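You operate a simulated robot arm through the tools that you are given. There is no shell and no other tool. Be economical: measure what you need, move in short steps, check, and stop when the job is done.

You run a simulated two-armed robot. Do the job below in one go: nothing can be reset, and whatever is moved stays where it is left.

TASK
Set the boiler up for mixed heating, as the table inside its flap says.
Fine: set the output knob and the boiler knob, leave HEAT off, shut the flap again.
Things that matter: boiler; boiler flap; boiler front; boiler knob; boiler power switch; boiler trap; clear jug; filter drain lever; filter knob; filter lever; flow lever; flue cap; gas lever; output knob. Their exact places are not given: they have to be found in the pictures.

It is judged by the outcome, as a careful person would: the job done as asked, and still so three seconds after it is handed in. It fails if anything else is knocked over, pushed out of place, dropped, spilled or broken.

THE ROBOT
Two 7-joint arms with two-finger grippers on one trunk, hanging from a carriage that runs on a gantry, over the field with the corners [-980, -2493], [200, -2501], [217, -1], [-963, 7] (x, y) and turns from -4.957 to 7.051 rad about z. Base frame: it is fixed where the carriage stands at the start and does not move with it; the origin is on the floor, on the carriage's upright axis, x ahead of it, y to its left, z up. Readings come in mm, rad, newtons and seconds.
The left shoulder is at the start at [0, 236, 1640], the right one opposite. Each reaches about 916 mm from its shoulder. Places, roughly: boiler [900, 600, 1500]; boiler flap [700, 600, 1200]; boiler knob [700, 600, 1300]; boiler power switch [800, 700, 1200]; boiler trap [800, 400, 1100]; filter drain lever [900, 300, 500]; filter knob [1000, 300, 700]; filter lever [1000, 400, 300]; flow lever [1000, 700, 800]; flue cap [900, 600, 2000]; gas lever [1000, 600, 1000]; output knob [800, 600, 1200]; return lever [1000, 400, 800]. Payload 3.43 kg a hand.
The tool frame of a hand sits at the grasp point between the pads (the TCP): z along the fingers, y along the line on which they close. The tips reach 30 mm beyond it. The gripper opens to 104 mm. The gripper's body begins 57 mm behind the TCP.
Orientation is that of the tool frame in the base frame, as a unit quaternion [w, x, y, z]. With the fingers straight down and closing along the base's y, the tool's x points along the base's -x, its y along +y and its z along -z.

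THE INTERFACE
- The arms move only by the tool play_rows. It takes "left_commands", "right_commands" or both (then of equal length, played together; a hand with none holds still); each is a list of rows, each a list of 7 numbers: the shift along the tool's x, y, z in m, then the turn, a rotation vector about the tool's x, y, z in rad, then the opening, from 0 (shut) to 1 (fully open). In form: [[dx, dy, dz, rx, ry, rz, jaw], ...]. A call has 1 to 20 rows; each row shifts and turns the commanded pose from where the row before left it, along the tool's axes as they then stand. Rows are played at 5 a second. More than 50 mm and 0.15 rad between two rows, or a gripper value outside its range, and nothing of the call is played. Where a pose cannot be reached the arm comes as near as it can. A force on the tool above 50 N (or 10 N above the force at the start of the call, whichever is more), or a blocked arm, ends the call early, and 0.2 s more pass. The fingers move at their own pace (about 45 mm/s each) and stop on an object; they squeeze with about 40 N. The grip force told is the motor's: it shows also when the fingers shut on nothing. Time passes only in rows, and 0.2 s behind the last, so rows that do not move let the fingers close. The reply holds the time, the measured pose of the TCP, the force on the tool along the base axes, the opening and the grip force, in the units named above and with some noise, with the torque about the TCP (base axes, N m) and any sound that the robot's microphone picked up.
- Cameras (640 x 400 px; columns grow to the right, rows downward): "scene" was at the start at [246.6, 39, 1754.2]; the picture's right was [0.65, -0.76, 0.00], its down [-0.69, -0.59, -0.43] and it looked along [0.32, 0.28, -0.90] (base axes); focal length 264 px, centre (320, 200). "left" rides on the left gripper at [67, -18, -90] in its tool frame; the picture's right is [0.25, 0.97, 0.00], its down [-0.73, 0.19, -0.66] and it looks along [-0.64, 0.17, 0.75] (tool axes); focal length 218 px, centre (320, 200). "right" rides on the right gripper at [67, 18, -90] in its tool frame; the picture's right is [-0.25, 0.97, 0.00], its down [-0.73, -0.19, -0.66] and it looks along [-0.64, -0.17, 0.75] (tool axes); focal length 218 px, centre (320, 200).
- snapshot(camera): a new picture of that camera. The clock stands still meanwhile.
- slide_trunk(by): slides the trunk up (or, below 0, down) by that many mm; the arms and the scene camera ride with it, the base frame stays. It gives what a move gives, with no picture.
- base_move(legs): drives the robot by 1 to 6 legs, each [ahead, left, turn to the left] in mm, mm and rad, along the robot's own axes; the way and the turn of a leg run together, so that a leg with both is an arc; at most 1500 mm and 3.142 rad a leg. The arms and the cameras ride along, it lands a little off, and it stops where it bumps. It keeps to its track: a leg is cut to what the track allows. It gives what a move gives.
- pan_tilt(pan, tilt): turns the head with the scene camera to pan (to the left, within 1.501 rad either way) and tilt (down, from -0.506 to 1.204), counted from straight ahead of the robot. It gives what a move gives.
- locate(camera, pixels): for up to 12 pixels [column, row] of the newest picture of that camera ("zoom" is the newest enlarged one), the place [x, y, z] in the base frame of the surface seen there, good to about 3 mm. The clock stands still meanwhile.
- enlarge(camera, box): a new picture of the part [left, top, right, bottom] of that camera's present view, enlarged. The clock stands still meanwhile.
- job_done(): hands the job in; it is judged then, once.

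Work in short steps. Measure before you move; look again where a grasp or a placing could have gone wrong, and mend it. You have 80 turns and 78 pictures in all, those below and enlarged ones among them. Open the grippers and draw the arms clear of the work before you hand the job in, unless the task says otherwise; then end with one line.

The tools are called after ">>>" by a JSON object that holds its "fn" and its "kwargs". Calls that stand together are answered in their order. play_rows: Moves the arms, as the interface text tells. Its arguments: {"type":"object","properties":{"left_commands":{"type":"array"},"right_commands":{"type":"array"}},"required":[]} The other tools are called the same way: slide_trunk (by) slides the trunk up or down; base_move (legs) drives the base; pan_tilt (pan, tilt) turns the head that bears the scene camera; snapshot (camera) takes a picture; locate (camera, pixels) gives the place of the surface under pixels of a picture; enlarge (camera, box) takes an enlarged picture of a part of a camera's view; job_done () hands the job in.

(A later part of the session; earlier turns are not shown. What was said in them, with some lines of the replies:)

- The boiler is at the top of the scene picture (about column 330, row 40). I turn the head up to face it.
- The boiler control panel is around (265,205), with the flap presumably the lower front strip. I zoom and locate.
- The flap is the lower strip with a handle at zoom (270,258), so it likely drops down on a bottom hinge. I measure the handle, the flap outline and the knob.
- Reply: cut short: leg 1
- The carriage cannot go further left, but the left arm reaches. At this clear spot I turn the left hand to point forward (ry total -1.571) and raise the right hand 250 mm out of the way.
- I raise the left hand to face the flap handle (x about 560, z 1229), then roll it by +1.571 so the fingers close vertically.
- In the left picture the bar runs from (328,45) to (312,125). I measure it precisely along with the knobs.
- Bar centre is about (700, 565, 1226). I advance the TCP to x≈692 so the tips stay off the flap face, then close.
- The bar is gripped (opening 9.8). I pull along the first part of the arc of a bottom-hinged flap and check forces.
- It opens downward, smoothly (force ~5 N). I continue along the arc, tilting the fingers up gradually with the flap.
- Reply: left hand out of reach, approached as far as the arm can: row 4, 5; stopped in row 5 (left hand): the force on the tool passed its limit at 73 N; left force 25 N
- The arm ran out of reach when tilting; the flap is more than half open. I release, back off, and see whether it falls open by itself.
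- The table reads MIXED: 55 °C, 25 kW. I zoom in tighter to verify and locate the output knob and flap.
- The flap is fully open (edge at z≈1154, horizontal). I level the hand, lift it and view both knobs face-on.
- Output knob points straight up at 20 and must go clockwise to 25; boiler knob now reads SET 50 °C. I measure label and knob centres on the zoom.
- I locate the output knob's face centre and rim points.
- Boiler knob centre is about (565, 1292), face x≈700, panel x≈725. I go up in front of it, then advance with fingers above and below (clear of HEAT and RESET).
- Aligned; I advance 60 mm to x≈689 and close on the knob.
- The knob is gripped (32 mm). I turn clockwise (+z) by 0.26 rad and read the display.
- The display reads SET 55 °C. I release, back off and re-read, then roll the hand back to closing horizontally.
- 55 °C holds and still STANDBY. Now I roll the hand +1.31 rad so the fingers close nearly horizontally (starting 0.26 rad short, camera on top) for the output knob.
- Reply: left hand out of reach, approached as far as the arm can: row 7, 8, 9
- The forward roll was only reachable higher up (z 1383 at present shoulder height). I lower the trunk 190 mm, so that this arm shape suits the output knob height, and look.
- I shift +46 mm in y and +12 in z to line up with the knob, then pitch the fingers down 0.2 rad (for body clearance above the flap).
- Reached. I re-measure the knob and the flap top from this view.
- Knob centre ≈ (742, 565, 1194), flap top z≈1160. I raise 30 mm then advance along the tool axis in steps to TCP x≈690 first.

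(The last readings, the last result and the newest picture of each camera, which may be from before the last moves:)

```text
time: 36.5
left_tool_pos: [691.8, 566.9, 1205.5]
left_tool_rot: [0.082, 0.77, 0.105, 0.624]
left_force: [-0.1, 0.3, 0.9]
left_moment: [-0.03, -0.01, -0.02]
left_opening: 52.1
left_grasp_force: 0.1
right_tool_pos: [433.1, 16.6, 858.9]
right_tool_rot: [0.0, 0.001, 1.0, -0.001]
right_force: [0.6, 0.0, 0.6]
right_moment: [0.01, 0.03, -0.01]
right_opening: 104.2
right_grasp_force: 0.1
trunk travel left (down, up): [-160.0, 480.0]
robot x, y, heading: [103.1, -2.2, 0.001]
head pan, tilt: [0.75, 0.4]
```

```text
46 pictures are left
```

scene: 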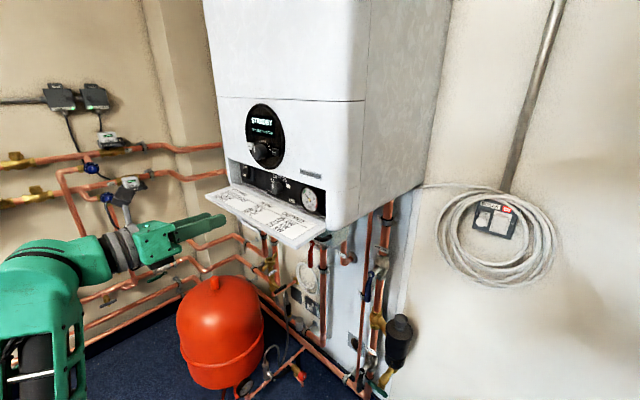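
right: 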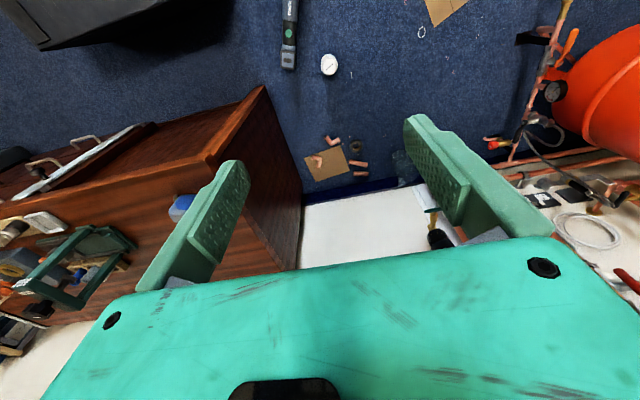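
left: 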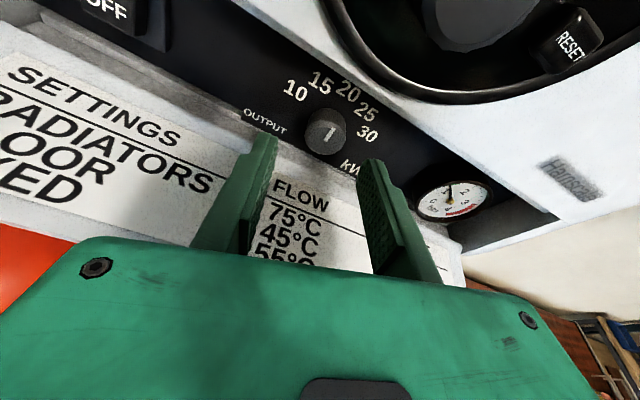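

On axis. I advance the last 37 mm and close.

>>> {"fn": "play_rows", "kwargs": {"left_commands": [[0, 0, 0.019, 0, 0, 0, 0.5], [0, 0, 0.018, 0, 0, 0, 0.5], [0, 0, 0, 0, 0, 0, 0.2], [0, 0, 0, 0, 0, 0, 0.2], [0, 0, 0, 0, 0, 0, 0.2]]}}

>>> {"fn": "snapshot", "kwargs": {"camera": "left"}}

>>> {"fn": "enlarge", "kwargs": {"camera": "scene", "box": [200, 100, 340, 250]}}

```text
time: 37.7
left_tool_pos: [728.0, 564.1, 1198.9]
left_tool_rot: [0.083, 0.769, 0.105, 0.625]
left_force: [3.6, -9.6, 3.9]
left_moment: [-0.01, -0.04, -0.58]
left_opening: 28.9
left_grasp_force: 41.5
right_tool_pos: [435.3, 14.4, 860.1]
right_tool_rot: [0.0, 0.002, 1.0, -0.001]
right_force: [-0.2, -0.3, -0.5]
right_moment: [0.0, 0.02, 0.01]
right_opening: 103.8
right_grasp_force: 0.2
trunk travel left (down, up): [-160.0, 480.0]
robot x, y, heading: [102.7, -3.0, -0.006]
head pan, tilt: [0.75, 0.4]
```

```text
45 pictures are left
```

left: 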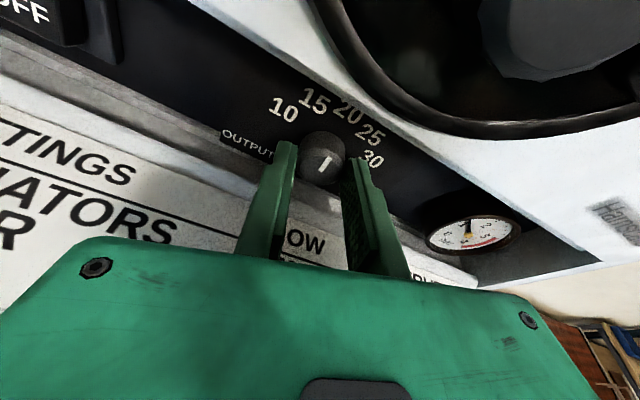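

```text
2.67 times, centred on (270, 175) of scene
```

zoom: 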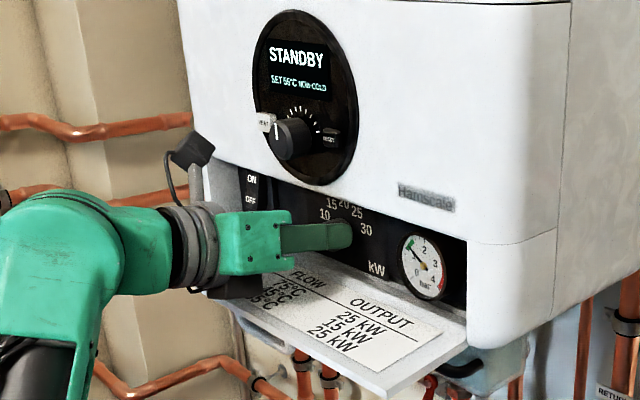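

The knob is gripped (29 mm). I turn it clockwise by 0.52 rad in small steps and check.

>>> {"fn": "play_rows", "kwargs": {"left_commands": [[0, 0, 0, 0, 0, 0.09, 0.2], [0, 0, 0, 0, 0, 0.09, 0.2], [0, 0, 0, 0, 0, 0.09, 0.2], [0, 0, 0, 0, 0, 0.09, 0.2], [0, 0, 0, 0, 0, 0.09, 0.2], [0, 0, 0, 0, 0, 0.08, 0.2], [0, 0, 0, 0, 0, 0, 0.2]]}}

>>> {"fn": "enlarge", "kwargs": {"camera": "left", "box": [240, 60, 440, 200]}}

```text
time: 38.5
left_tool_pos: [722.1, 565.6, 1206.3]
left_tool_rot: [0.003, 0.782, 0.022, 0.623]
left_force: [19.4, 9.9, 4.4]
left_moment: [0.07, -1.21, -0.09]
left_opening: 28.2
left_grasp_force: 44.9
left hand out of reach, approached as far as the arm can: row 3
right_tool_pos: [438.6, 19.0, 861.2]
right_tool_rot: [0.002, 0.002, 1.0, 0.001]
right_force: [0.1, 0.1, -0.2]
right_moment: [0.01, 0.01, 0.0]
right_opening: 103.8
right_grasp_force: 0.0
trunk travel left (down, up): [-160.0, 480.0]
robot x, y, heading: [102.3, 1.4, 0.001]
head pan, tilt: [0.75, 0.4]
stopped in row 3 (left hand): the force on the tool passed its limit at 74 N (the readings are from after the stop); the commanded pose is now the measured one
```

```text
2.86 times, centred on (340, 130) of left
```

zoom: 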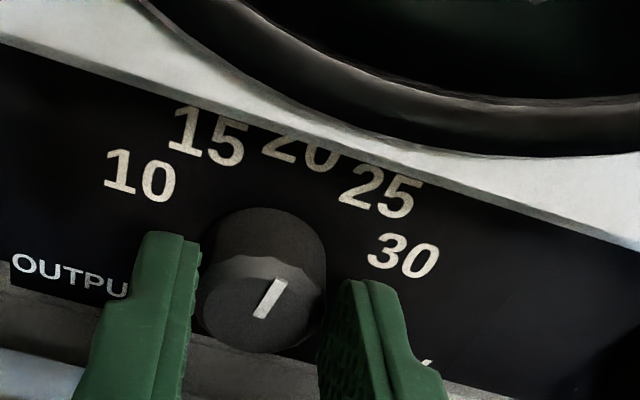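

The wrist reached its limit near horizontal closing. I release, back straight out and see how far the knob turned.

>>> {"fn": "play_rows", "kwargs": {"left_commands": [[0, 0, 0, 0, 0, 0, 0.5], [0, 0, 0, 0, 0, 0, 0.5], [0, 0, 0, 0, 0, 0, 0.5], [0, 0, -0.03, 0, 0, 0, 0.5], [0, 0, -0.03, 0, 0, 0, 0.5], [0, 0, 0, 0, 0, 0, 0.5]]}}

>>> {"fn": "enlarge", "kwargs": {"camera": "left", "box": [260, 40, 420, 180]}}

```text
time: 39.9
left_tool_pos: [661.5, 562.5, 1216.2]
left_tool_rot: [0.003, 0.783, 0.022, 0.622]
left_force: [-0.3, -1.0, -0.5]
left_moment: [-0.01, 0.0, 0.04]
left_opening: 51.9
left_grasp_force: 0.1
right_tool_pos: [434.0, 15.0, 860.6]
right_tool_rot: [0.0, 0.002, 1.0, 0.0]
right_force: [0.9, 0.9, 0.1]
right_moment: [0.03, 0.0, -0.01]
right_opening: 104.2
right_grasp_force: 0.1
trunk travel left (down, up): [-160.0, 480.0]
robot x, y, heading: [107.8, 1.5, -0.001]
head pan, tilt: [0.75, 0.4]
```

```text
2.86 times, centred on (340, 110) of left
```

zoom: 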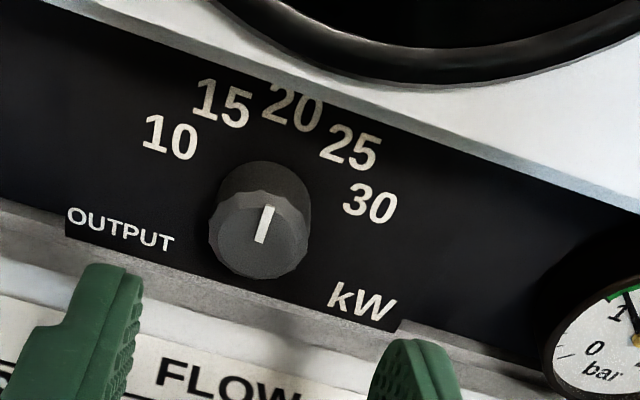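

The knob is detented and sprang back to 20, so I need a fuller stroke. Lowering the trunk earlier extended the roll limit, so I back out and lower it another 140 mm.

>>> {"fn": "play_rows", "kwargs": {"left_commands": [[0, 0, -0.04, 0, 0, 0, 0.5], [0, 0, -0.04, 0, 0, 0, 0.5], [0, 0, -0.04, 0, 0, 0, 0.5]]}}

>>> {"fn": "snapshot", "kwargs": {"camera": "scene"}}

>>> {"fn": "locate", "kwargs": {"camera": "scene", "pixels": [[215, 282], [200, 330], [40, 270], [60, 300], [100, 260]]}}

```text
time: 40.7
left_tool_pos: [541.9, 560.8, 1243.4]
left_tool_rot: [0.004, 0.784, 0.022, 0.621]
left_force: [-0.6, 0.1, -0.1]
left_moment: [0.03, -0.02, 0.02]
left_opening: 51.8
left_grasp_force: 0.0
right_tool_pos: [433.5, 15.9, 860.1]
right_tool_rot: [0.0, 0.001, 1.0, 0.0]
right_force: [0.1, -0.1, -0.1]
right_moment: [-0.01, -0.02, 0.0]
right_opening: 104.1
right_grasp_force: 0.0
trunk travel left (down, up): [-160.0, 480.0]
robot x, y, heading: [106.4, 1.6, 0.0]
head pan, tilt: [0.75, 0.4]
```

```text
41 pictures are left
```

scene: 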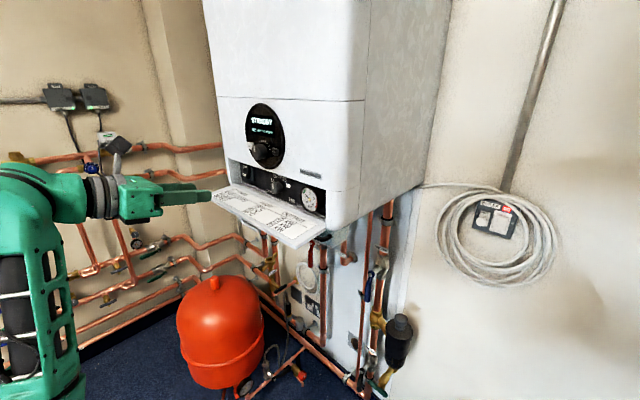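

```text
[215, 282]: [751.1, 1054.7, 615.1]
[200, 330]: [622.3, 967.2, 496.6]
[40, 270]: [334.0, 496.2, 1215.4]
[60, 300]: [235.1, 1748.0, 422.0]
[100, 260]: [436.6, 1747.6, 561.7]
```

The vessel top is at z 615, far from the elbow. I lower the trunk 140 mm, raise the hand back, and roll to test the range beyond horizontal.

>>> {"fn": "slide_trunk", "kwargs": {"by": -140}}

>>> {"fn": "play_rows", "kwargs": {"left_commands": [[0.0432, 0.0015, -0.0102, 0, 0, 0, 0.5], [0.0432, 0.0015, -0.0102, 0, 0, 0, 0.5], [0.0432, 0.0015, -0.0102, -0.021, 0.03, 0, 0.5], [0, 0, 0, 0, 0, 0.1, 0.5], [0, 0, 0, 0, 0, 0.1, 0.5], [0, 0, 0, 0, 0, 0.1, 0.5], [0, 0, 0, 0, 0, 0.0, 0.5]]}}

```text
time: 42.4
left_tool_pos: [543.3, 559.3, 1104.3]
left_tool_rot: [0.003, 0.783, 0.022, 0.621]
left_force: [-0.7, 0.1, 1.0]
left_moment: [0.01, 0.02, 0.01]
left_opening: 51.7
left_grasp_force: 0.0
right_tool_pos: [434.1, 16.6, 720.6]
right_tool_rot: [0.001, 0.0, 1.0, 0.0]
right_force: [-0.4, -0.4, 0.5]
right_moment: [-0.02, -0.03, -0.01]
right_opening: 104.0
right_grasp_force: 0.1
trunk travel left (down, up): [-20.0, 620.0]
robot x, y, heading: [106.0, 1.3, -0.004]
head pan, tilt: [0.75, 0.4]
```

```text
time: 44.0
left_tool_pos: [543.8, 559.9, 1238.0]
left_tool_rot: [-0.084, 0.768, -0.101, 0.627]
left_force: [0.6, 1.2, 0.3]
left_moment: [0.02, -0.02, 0.02]
left_opening: 52.1
left_grasp_force: 0.0
right_tool_pos: [435.1, 15.2, 720.5]
right_tool_rot: [0.0, 0.001, 1.0, 0.0]
right_force: [0.5, -0.7, 0.9]
right_moment: [0.0, 0.02, 0.04]
right_opening: 103.9
right_grasp_force: 0.0
trunk travel left (down, up): [-20.0, 620.0]
robot x, y, heading: [104.4, -3.6, -0.005]
head pan, tilt: [0.75, 0.4]
```

Roll to +0.26 is reachable now. I test it close in, advancing 110 mm with this roll, then continue rolling back to −0.28 for the start.

>>> {"fn": "play_rows", "kwargs": {"left_commands": [[-0.003, -0.0043, 0.04, 0, 0, 0, 0.5], [0, 0, 0.04, 0, 0, 0, 0.5], [0, 0, 0.03, 0, 0, 0, 0.5], [0, 0, 0.03, 0, 0, 0, 0.5], [0, 0, 0, 0, 0, 0, 0.5]]}}

>>> {"fn": "play_rows", "kwargs": {"left_commands": [[0, 0, 0, 0, 0, -0.11, 0.5], [0, 0, 0, 0, 0, -0.11, 0.5], [0, 0, 0, 0, 0, -0.11, 0.5], [0, 0, 0, 0, 0, -0.11, 0.5], [0, 0, 0, 0, 0, -0.11, 0.5], [0, 0, 0, 0, 0, 0.0, 0.5]]}}

>>> {"fn": "snapshot", "kwargs": {"camera": "left"}}

```text
time: 45.2
left_tool_pos: [654.2, 548.3, 1214.5]
left_tool_rot: [-0.084, 0.767, -0.1, 0.628]
left_force: [0.1, -0.6, -0.4]
left_moment: [-0.01, 0.03, 0.0]
left_opening: 52.0
left_grasp_force: 0.2
left hand out of reach, approached as far as the arm can: row 3, 4
right_tool_pos: [434.3, 16.3, 720.4]
right_tool_rot: [0.0, 0.0, 1.0, 0.0]
right_force: [0.2, 0.1, -0.6]
right_moment: [0.01, -0.02, 0.0]
right_opening: 103.8
right_grasp_force: 0.0
trunk travel left (down, up): [-20.0, 620.0]
robot x, y, heading: [106.6, -3.0, -0.006]
head pan, tilt: [0.75, 0.4]
```

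```text
time: 46.6
left_tool_pos: [654.8, 549.2, 1214.8]
left_tool_rot: [0.091, 0.766, 0.113, 0.626]
left_force: [-0.3, 0.2, -0.4]
left_moment: [0.0, 0.02, 0.0]
left_opening: 52.0
left_grasp_force: 0.0
right_tool_pos: [435.0, 15.2, 721.0]
right_tool_rot: [0.001, 0.001, 1.0, 0.0]
right_force: [0.5, 0.4, 0.2]
right_moment: [-0.02, 0.0, 0.02]
right_opening: 104.2
right_grasp_force: 0.0
trunk travel left (down, up): [-20.0, 620.0]
robot x, y, heading: [105.2, -0.2, -0.0]
head pan, tilt: [0.75, 0.4]
```

```text
40 pictures are left
```

left: 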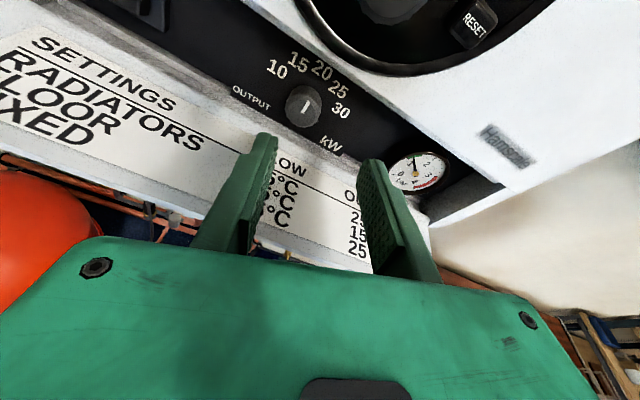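

The roll limit depends on arm extension. I retract the hand and drive the base 95 mm forward so that the arm is more bent.

>>> {"fn": "play_rows", "kwargs": {"left_commands": [[0, 0, -0.04, 0, 0, 0, 0.5], [0, 0, -0.04, 0, 0, 0, 0.5], [0, 0, -0.04, 0, 0, 0, 0.5]]}}

>>> {"fn": "base_move", "kwargs": {"legs": [[98, 0, 0]]}}

```text
time: 47.4
left_tool_pos: [535.2, 548.5, 1239.1]
left_tool_rot: [0.09, 0.766, 0.111, 0.626]
left_force: [-0.2, 0.5, -0.5]
left_moment: [0.0, 0.04, 0.01]
left_opening: 51.9
left_grasp_force: 0.1
right_tool_pos: [433.1, 15.7, 720.4]
right_tool_rot: [0.0, 0.001, 1.0, 0.0]
right_force: [0.0, 0.3, -0.9]
right_moment: [-0.02, -0.02, -0.02]
right_opening: 104.2
right_grasp_force: 0.1
trunk travel left (down, up): [-20.0, 620.0]
robot x, y, heading: [104.9, -3.3, -0.001]
head pan, tilt: [0.75, 0.4]
```

```text
time: 48.5
left_tool_pos: [633.0, 548.5, 1240.0]
left_tool_rot: [0.089, 0.766, 0.113, 0.627]
left_force: [0.0, 0.1, 0.1]
left_moment: [0.02, 0.01, -0.02]
left_opening: 52.5
left_grasp_force: 0.0
right_tool_pos: [531.8, 15.9, 719.1]
right_tool_rot: [0.0, 0.001, 1.0, -0.001]
right_force: [0.0, -0.6, -0.2]
right_moment: [-0.05, 0.02, -0.01]
right_opening: 103.7
right_grasp_force: 0.0
trunk travel left (down, up): [-20.0, 620.0]
robot x, y, heading: [200.4, -0.9, -0.001]
head pan, tilt: [0.75, 0.4]
```

At α≈−0.29, on a good tilt. I shift onto the knob axis and advance to x≈692.

>>> {"fn": "play_rows", "kwargs": {"left_commands": [[-0.016, -0.0219, 0, 0, 0, 0, 0.5], [0, 0, 0.03, 0, 0, 0, 0.5], [0, 0, 0.03, 0, 0, 0, 0.5], [0, 0, 0, 0, 0, 0, 0.5]]}}

>>> {"fn": "snapshot", "kwargs": {"camera": "left"}}

```text
time: 49.5
left_tool_pos: [688.5, 565.4, 1205.1]
left_tool_rot: [0.09, 0.766, 0.113, 0.626]
left_force: [0.3, 0.2, 0.4]
left_moment: [0.0, -0.03, -0.02]
left_opening: 52.1
left_grasp_force: 0.1
right_tool_pos: [531.2, 15.9, 719.4]
right_tool_rot: [0.0, 0.0, 1.0, 0.001]
right_force: [0.1, 0.1, 0.5]
right_moment: [0.0, -0.01, -0.01]
right_opening: 104.1
right_grasp_force: 0.0
trunk travel left (down, up): [-20.0, 620.0]
robot x, y, heading: [203.3, 3.1, -0.001]
head pan, tilt: [0.75, 0.4]
```

```text
39 pictures are left
```

left: 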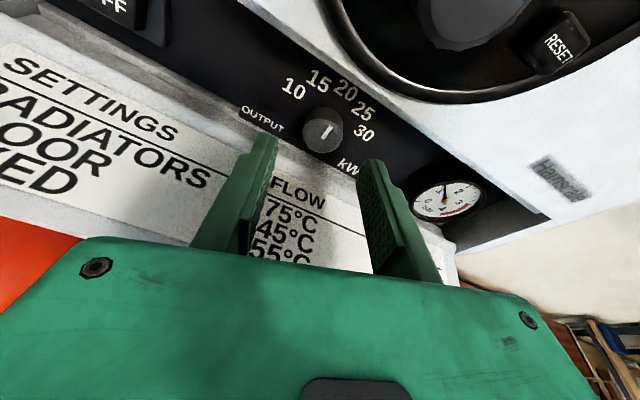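

Before gripping, I dry-test the full roll here (free of the knob), then roll back.

>>> {"fn": "play_rows", "kwargs": {"left_commands": [[0, 0, 0, 0, 0, 0.12, 0.5], [0, 0, 0, 0, 0, 0.12, 0.5], [0, 0, 0, 0, 0, 0.12, 0.5], [0, 0, 0, 0, 0, 0.12, 0.5], [0, 0, 0, 0, 0, 0.12, 0.5], [0, 0, 0, 0, 0, 0.0, 0.5]]}}

```text
time: 50.9
left_tool_pos: [686.3, 565.1, 1205.6]
left_tool_rot: [-0.1, 0.765, -0.119, 0.625]
left_force: [-0.2, -0.2, -0.7]
left_moment: [-0.01, 0.0, 0.0]
left_opening: 52.0
left_grasp_force: 0.1
right_tool_pos: [531.1, 14.2, 720.1]
right_tool_rot: [0.0, 0.001, 1.0, 0.0]
right_force: [0.5, -0.3, -0.2]
right_moment: [-0.03, -0.04, -0.03]
right_opening: 104.1
right_grasp_force: 0.0
trunk travel left (down, up): [-20.0, 620.0]
robot x, y, heading: [200.9, -2.8, -0.006]
head pan, tilt: [0.75, 0.4]
```

The full roll works. I roll back, advance 40 mm and grip.

>>> {"fn": "play_rows", "kwargs": {"left_commands": [[0, 0, 0, 0, 0, -0.12, 0.5], [0, 0, 0, 0, 0, -0.12, 0.5], [0, 0, 0, 0, 0, -0.12, 0.5], [0, 0, 0, 0, 0, -0.12, 0.5], [0, 0, 0, 0, 0, -0.12, 0.5], [0, 0, 0.02, 0, 0, 0, 0.5], [0, 0, 0.02, 0, 0, 0, 0.5], [0, 0, 0, 0, 0, 0, 0.2], [0, 0, 0, 0, 0, 0, 0.2], [0, 0, 0, 0, 0, 0, 0.2]]}}

>>> {"fn": "snapshot", "kwargs": {"camera": "left"}}

```text
time: 53.1
left_tool_pos: [727.6, 564.7, 1197.9]
left_tool_rot: [0.09, 0.765, 0.112, 0.627]
left_force: [1.6, -4.5, 2.1]
left_moment: [0.02, 0.07, -0.5]
left_opening: 28.9
left_grasp_force: 42.3
right_tool_pos: [532.5, 14.4, 719.9]
right_tool_rot: [0.0, 0.001, 1.0, 0.0]
right_force: [0.4, -0.2, 0.6]
right_moment: [-0.02, 0.01, 0.0]
right_opening: 103.8
right_grasp_force: 0.2
trunk travel left (down, up): [-20.0, 620.0]
robot x, y, heading: [203.4, -1.0, -0.003]
head pan, tilt: [0.75, 0.4]
```

```text
38 pictures are left
```

left: 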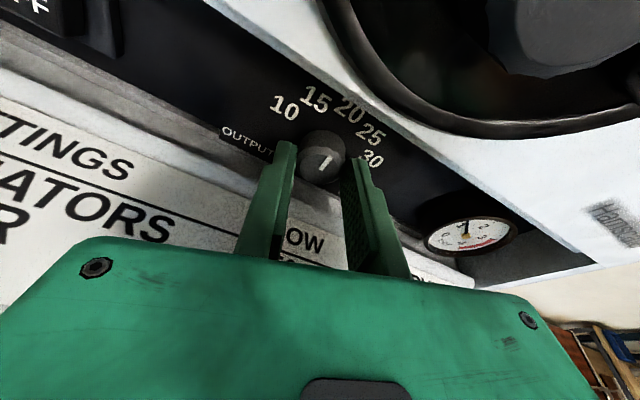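

Gripped. I turn clockwise 0.54 rad.

>>> {"fn": "play_rows", "kwargs": {"left_commands": [[0, 0, 0, 0, 0, 0.09, 0.2], [0, 0, 0, 0, 0, 0.09, 0.2], [0, 0, 0, 0, 0, 0.09, 0.2], [0, 0, 0, 0, 0, 0.09, 0.2], [0, 0, 0, 0, 0, 0.09, 0.2], [0, 0, 0, 0, 0, 0.09, 0.2], [0, 0, 0, 0, 0, 0, 0.2]]}}

>>> {"fn": "enlarge", "kwargs": {"camera": "left", "box": [240, 60, 440, 200]}}

```text
time: 54.7
left_tool_pos: [727.5, 564.7, 1197.1]
left_tool_rot: [-0.076, 0.768, -0.089, 0.629]
left_force: [1.9, -10.0, 0.2]
left_moment: [-0.03, 0.35, 0.44]
left_opening: 28.7
left_grasp_force: 44.6
right_tool_pos: [530.5, 14.2, 719.0]
right_tool_rot: [0.0, 0.001, 1.0, -0.001]
right_force: [0.8, 0.0, -0.3]
right_moment: [-0.03, -0.02, 0.0]
right_opening: 104.1
right_grasp_force: 0.0
trunk travel left (down, up): [-20.0, 620.0]
robot x, y, heading: [202.2, -5.7, -0.001]
head pan, tilt: [0.75, 0.4]
```

```text
2.86 times, centred on (340, 130) of left
```

zoom: 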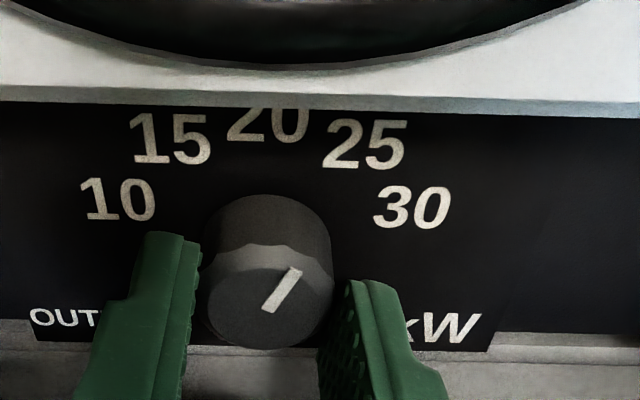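

The pointer now aims at 25. I release, back out and check it stays.

>>> {"fn": "play_rows", "kwargs": {"left_commands": [[0, 0, 0, 0, 0, 0, 0.5], [0, 0, 0, 0, 0, 0, 0.5], [0, 0, 0, 0, 0, 0, 0.5], [0, 0, -0.03, 0, 0, 0, 0.5], [0, 0, -0.03, 0, 0, 0, 0.5], [0, 0, -0.04, 0, 0, 0, 0.5], [0, 0, -0.04, 0, 0, 0, 0.5], [0, 0, 0, 0, 0, 0, 0.5]]}}

>>> {"fn": "enlarge", "kwargs": {"camera": "left", "box": [240, 0, 420, 140]}}

```text
time: 56.5
left_tool_pos: [590.2, 563.0, 1224.5]
left_tool_rot: [-0.083, 0.768, -0.095, 0.628]
left_force: [0.1, -0.2, 0.5]
left_moment: [0.0, 0.0, -0.01]
left_opening: 51.9
left_grasp_force: 0.1
right_tool_pos: [531.9, 15.1, 720.4]
right_tool_rot: [0.0, 0.001, 1.0, -0.001]
right_force: [1.0, 0.9, 0.1]
right_moment: [0.02, 0.0, -0.01]
right_opening: 103.9
right_grasp_force: 0.1
trunk travel left (down, up): [-20.0, 620.0]
robot x, y, heading: [202.0, -2.5, 0.002]
head pan, tilt: [0.75, 0.4]
```

```text
2.86 times, centred on (330, 70) of left
```

zoom: 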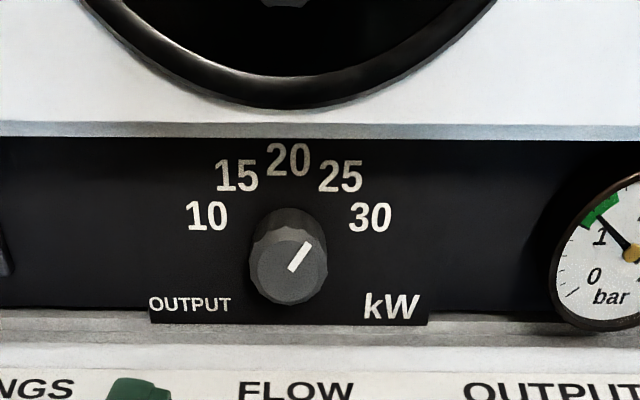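

Output sits on 25. To shut the flap I will push its underside up with closed fingertips at y≈480, right of the handle. First I retreat, level the hand, and go lower to the right.

>>> {"fn": "play_rows", "kwargs": {"left_commands": [[0, 0, -0.04, 0, 0, 0, 0], [0, 0, -0.03, 0, 0, 0, 0], [0, 0, 0, 0, 0, -0.13, 0], [0, 0, 0, 0, 0, -0.13, 0], [0, 0, 0, 0, 0.1, 0, 0], [0, 0, 0, 0, 0.1, 0, 0], [0, 0.0415, 0, 0, 0, 0, 0], [0, 0.0415, 0, 0, 0, 0, 0], [-0.045, 0, 0, 0, 0, 0, 0], [-0.045, 0, 0, 0, 0, 0, 0], [0, 0, 0, 0, 0, 0, 0]]}}

>>> {"fn": "snapshot", "kwargs": {"camera": "scene"}}

>>> {"fn": "snapshot", "kwargs": {"camera": "left"}}

```text
time: 58.9
left_tool_pos: [520.2, 481.4, 1148.7]
left_tool_rot: [-0.001, 0.707, 0.004, 0.707]
left_force: [-0.4, -0.4, -0.4]
left_moment: [-0.02, 0.01, 0.03]
left_opening: 0.1
left_grasp_force: 34.7
right_tool_pos: [531.6, 16.6, 719.4]
right_tool_rot: [0.001, 0.001, 1.0, 0.0]
right_force: [-0.4, -0.3, 0.0]
right_moment: [-0.01, 0.02, 0.0]
right_opening: 104.0
right_grasp_force: 0.1
trunk travel left (down, up): [-20.0, 620.0]
robot x, y, heading: [201.6, 0.7, -0.006]
head pan, tilt: [0.75, 0.4]
```

```text
35 pictures are left
```

scene: 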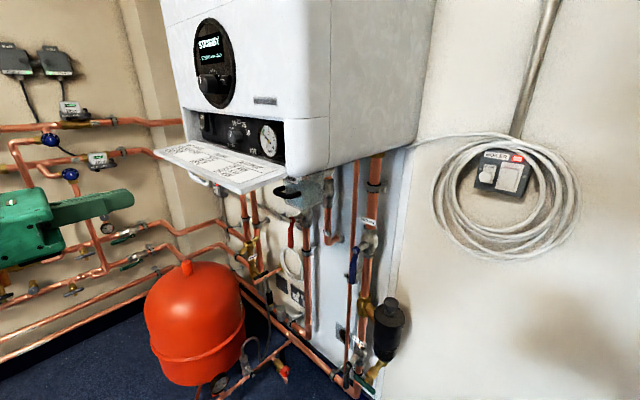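

```text
34 pictures are left
```

left: 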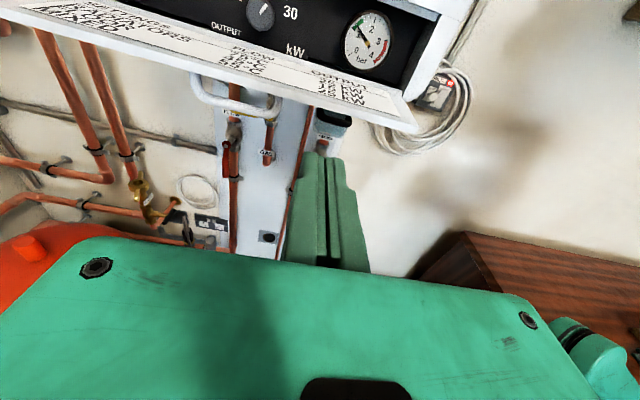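

I measure the flap's front edge and handle.

>>> {"fn": "enlarge", "kwargs": {"camera": "scene", "box": [140, 100, 320, 220]}}

>>> {"fn": "locate", "kwargs": {"camera": "scene", "pixels": [[240, 189], [242, 194], [287, 172], [200, 176], [199, 181], [220, 188], [158, 153], [295, 185], [310, 190]]}}

```text
3.33 times, centred on (230, 160) of scene
```

zoom: 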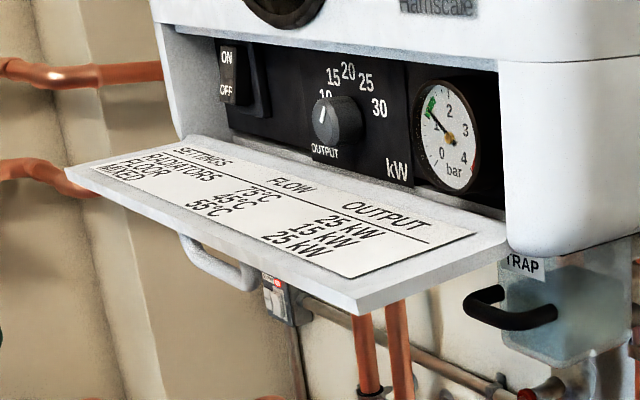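

```text
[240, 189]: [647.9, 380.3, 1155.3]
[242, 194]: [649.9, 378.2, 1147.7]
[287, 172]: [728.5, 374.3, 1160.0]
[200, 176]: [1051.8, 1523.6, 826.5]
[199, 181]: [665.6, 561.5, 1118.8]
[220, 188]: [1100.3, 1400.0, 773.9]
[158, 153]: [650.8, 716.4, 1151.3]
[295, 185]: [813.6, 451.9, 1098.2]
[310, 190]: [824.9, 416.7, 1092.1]
```

Flap axis works out near (736.5, 1152.5). I go under it: TCP to (641, 481, 1131).

>>> {"fn": "play_rows", "kwargs": {"left_commands": [[-0.018, 0, 0.02, 0, 0, 0, 0], [0, 0, 0.04, 0, 0, 0, 0], [0, 0, 0.04, 0, 0, 0, 0], [0, 0, 0.021, 0, 0, 0, 0], [0, 0, 0, 0, 0, 0, 0]]}}

>>> {"fn": "snapshot", "kwargs": {"camera": "scene"}}

```text
time: 60.1
left_tool_pos: [642.6, 482.3, 1132.5]
left_tool_rot: [0.0, 0.707, 0.004, 0.707]
left_force: [0.0, -0.7, -0.5]
left_moment: [-0.03, -0.02, -0.01]
left_opening: 0.0
left_grasp_force: 34.7
right_tool_pos: [531.0, 16.6, 720.2]
right_tool_rot: [0.0, 0.001, 1.0, 0.001]
right_force: [-0.6, -0.1, -0.7]
right_moment: [0.0, 0.03, -0.03]
right_opening: 104.0
right_grasp_force: 0.1
trunk travel left (down, up): [-20.0, 620.0]
robot x, y, heading: [201.4, -2.3, -0.007]
head pan, tilt: [0.75, 0.4]
```

```text
32 pictures are left
```

scene: 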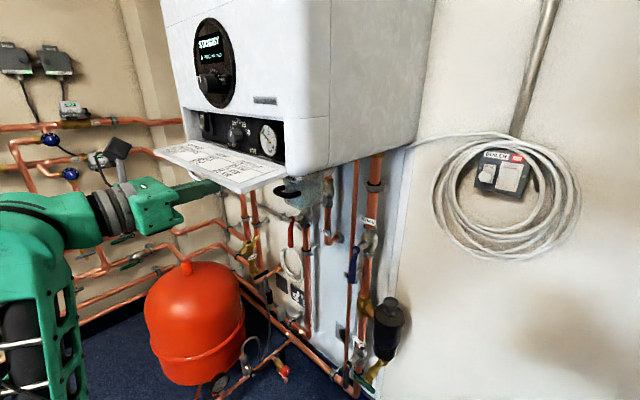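

The fingertips are under the flap. I swing it up along the arc to about θ=45°.

>>> {"fn": "play_rows", "kwargs": {"left_commands": [[0.011, 0, 0.0, 0, 0, 0, 0], [0.011, 0, 0.001, 0, 0, 0, 0], [0.008, 0, 0.002, 0, 0, 0, 0], [0.008, 0, 0.003, 0, 0, 0, 0], [0.0075, 0, 0.004, 0, 0, 0, 0], [0.007, 0, 0.005, 0, 0, 0, 0], [0, 0, 0, 0, 0, 0, 0]]}}

>>> {"fn": "snapshot", "kwargs": {"camera": "scene"}}

```text
time: 61.7
left_tool_pos: [657.4, 482.5, 1185.1]
left_tool_rot: [0.0, 0.707, 0.004, 0.707]
left_force: [-1.0, 1.1, -0.7]
left_moment: [-0.02, 0.0, 0.02]
left_opening: 0.0
left_grasp_force: 34.5
right_tool_pos: [530.5, 15.6, 719.4]
right_tool_rot: [0.0, 0.001, 1.0, 0.0]
right_force: [0.3, -0.2, -0.1]
right_moment: [0.0, 0.01, 0.02]
right_opening: 104.1
right_grasp_force: 0.0
trunk travel left (down, up): [-20.0, 620.0]
robot x, y, heading: [204.4, -3.0, -0.003]
head pan, tilt: [0.75, 0.4]
```

```text
31 pictures are left
```

scene: 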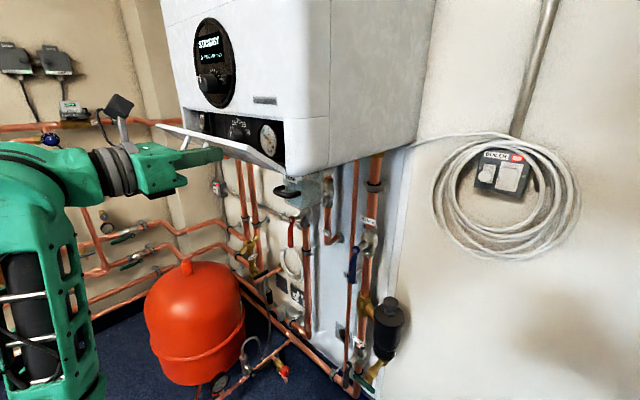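

The flap is about half shut and follows the fingers. I continue the arc and press it in.

>>> {"fn": "play_rows", "kwargs": {"left_commands": [[0.006, 0, 0.006, 0, 0, 0, 0], [0.0055, 0, 0.007, 0, 0, 0, 0], [0.004, 0, 0.0075, 0, 0, 0, 0], [0.004, 0, 0.008, 0, 0, 0, 0], [0.002, 0, 0.0075, 0, 0, 0, 0], [0.001, 0, 0.005, 0, 0, 0, 0], [0.0005, 0, 0.004, 0, 0, 0, 0], [0, 0, 0.002, 0, 0, 0, 0], [0, 0, 0, 0, 0, 0, 0]]}}

>>> {"fn": "snapshot", "kwargs": {"camera": "scene"}}

```text
time: 63.7
left_tool_pos: [704.0, 481.8, 1207.8]
left_tool_rot: [0.0, 0.707, 0.005, 0.707]
left_force: [0.3, -0.5, 0.1]
left_moment: [-0.01, 0.01, -0.02]
left_opening: 0.0
left_grasp_force: 35.0
right_tool_pos: [532.0, 16.2, 719.6]
right_tool_rot: [0.001, 0.001, 1.0, 0.0]
right_force: [0.7, 0.0, 0.2]
right_moment: [-0.01, -0.01, -0.01]
right_opening: 104.0
right_grasp_force: 0.1
trunk travel left (down, up): [-20.0, 620.0]
robot x, y, heading: [199.8, 1.2, -0.001]
head pan, tilt: [0.75, 0.4]
```

```text
30 pictures are left
```

scene: 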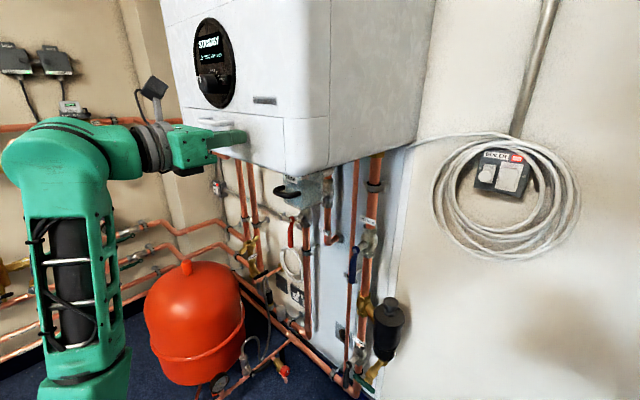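

The flap looks shut. I press gently a few mm more to confirm it is seated, then draw back.

>>> {"fn": "play_rows", "kwargs": {"left_commands": [[0, 0, 0.002, 0, 0, 0, 0], [0, 0, 0.002, 0, 0, 0, 0], [0, 0, 0.001, 0, 0, 0, 0]]}}

>>> {"fn": "play_rows", "kwargs": {"left_commands": [[0, 0, -0.03, 0, 0, 0, 0], [0, 0, -0.04, 0, 0, 0, 0], [0, 0, -0.04, 0, 0, 0, 0], [0, 0, -0.04, 0, 0, 0, 0.5], [0, 0, -0.04, 0, 0, 0, 0.5], [0, 0, 0, 0, 0, 0, 0.5], [0, 0, 0, 0, 0, 0, 0.5]]}}

>>> {"fn": "snapshot", "kwargs": {"camera": "left"}}

>>> {"fn": "enlarge", "kwargs": {"camera": "scene", "box": [140, 0, 340, 200]}}

```text
time: 64.5
left_tool_pos: [708.8, 482.5, 1208.1]
left_tool_rot: [0.0, 0.707, 0.005, 0.707]
left_force: [-0.1, 0.8, 0.4]
left_moment: [-0.01, 0.03, -0.01]
left_opening: 0.1
left_grasp_force: 34.7
right_tool_pos: [531.4, 16.0, 720.7]
right_tool_rot: [-0.001, 0.0, 1.0, 0.0]
right_force: [0.5, 0.4, -0.2]
right_moment: [0.03, 0.02, 0.03]
right_opening: 104.1
right_grasp_force: 0.0
trunk travel left (down, up): [-20.0, 620.0]
robot x, y, heading: [202.0, -4.8, -0.002]
head pan, tilt: [0.75, 0.4]
```

```text
time: 66.1
left_tool_pos: [518.6, 481.6, 1206.5]
left_tool_rot: [0.0, 0.707, 0.005, 0.707]
left_force: [0.2, 0.0, -0.2]
left_moment: [-0.02, 0.01, 0.01]
left_opening: 51.8
left_grasp_force: 0.0
right_tool_pos: [531.1, 16.4, 720.5]
right_tool_rot: [0.0, 0.0, 1.0, 0.0]
right_force: [-0.2, 1.2, -0.4]
right_moment: [0.02, 0.0, -0.03]
right_opening: 104.1
right_grasp_force: 0.1
trunk travel left (down, up): [-20.0, 620.0]
robot x, y, heading: [203.6, -1.4, -0.006]
head pan, tilt: [0.75, 0.4]
```

```text
29 pictures are left
```

left: 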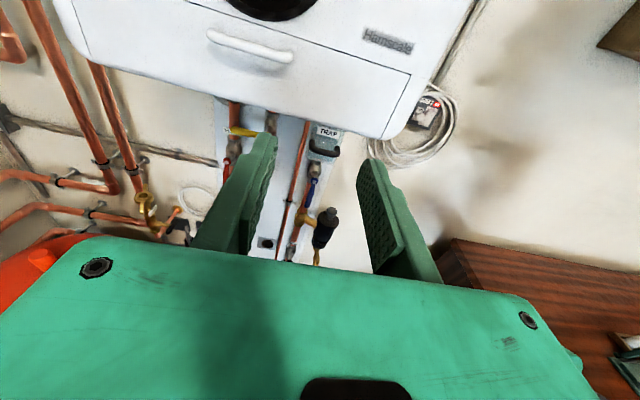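

```text
2.00 times, centred on (240, 100) of scene
```

zoom: 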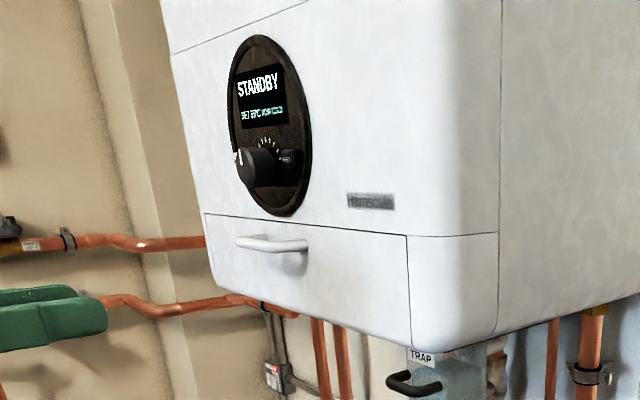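

The flap looks flush. I verify its face depth and read the display closely.

>>> {"fn": "locate", "kwargs": {"camera": "zoom", "pixels": [[390, 245], [390, 330], [230, 225], [330, 235], [420, 230], [240, 280]]}}

>>> {"fn": "enlarge", "kwargs": {"camera": "scene", "box": [180, 10, 250, 80]}}

```text
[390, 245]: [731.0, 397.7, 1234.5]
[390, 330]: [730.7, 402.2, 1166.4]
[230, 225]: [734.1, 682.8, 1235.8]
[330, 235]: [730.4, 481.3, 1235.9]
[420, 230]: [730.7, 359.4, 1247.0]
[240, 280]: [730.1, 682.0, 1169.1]
```

```text
5.71 times, centred on (215, 45) of scene
```

zoom: 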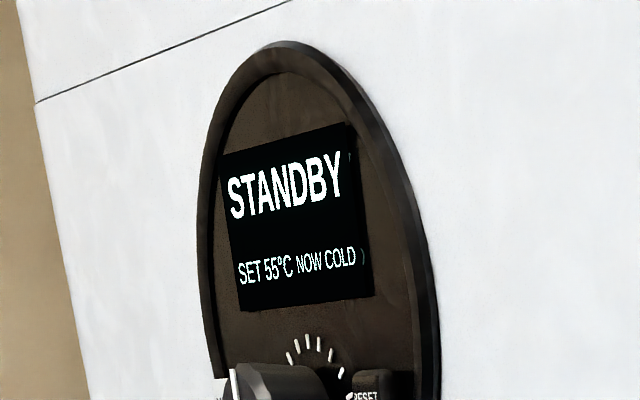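

The flap face is flush at x≈731, and the display shows STANDBY, SET 55 °C. The output was last seen at 25. I open the gripper, drive back clear and hand in.

>>> {"fn": "base_move", "kwargs": {"legs": [[-250, 0, 0]]}}

>>> {"fn": "job_done", "kwargs": {}}

```text
time: 67.9
left_tool_pos: [266.9, 482.1, 1206.4]
left_tool_rot: [-0.001, 0.707, 0.006, 0.707]
left_force: [-0.4, 0.0, -0.7]
left_moment: [-0.01, 0.02, -0.01]
left_opening: 52.1
left_grasp_force: 0.2
right_tool_pos: [280.3, 16.7, 720.5]
right_tool_rot: [0.0, -0.001, 1.0, 0.0]
right_force: [0.1, -0.7, 0.0]
right_moment: [0.01, 0.0, 0.02]
right_opening: 103.9
right_grasp_force: 0.0
trunk travel left (down, up): [-20.0, 620.0]
robot x, y, heading: [-50.6, -1.9, 0.0]
head pan, tilt: [0.75, 0.4]
```

```text
The job is handed in.
```

The boiler is set for mixed heating as the table says: boiler knob at 55 °C, output knob at 25 kW, HEAT left off (display still reads STANDBY), and the flap shut flush.
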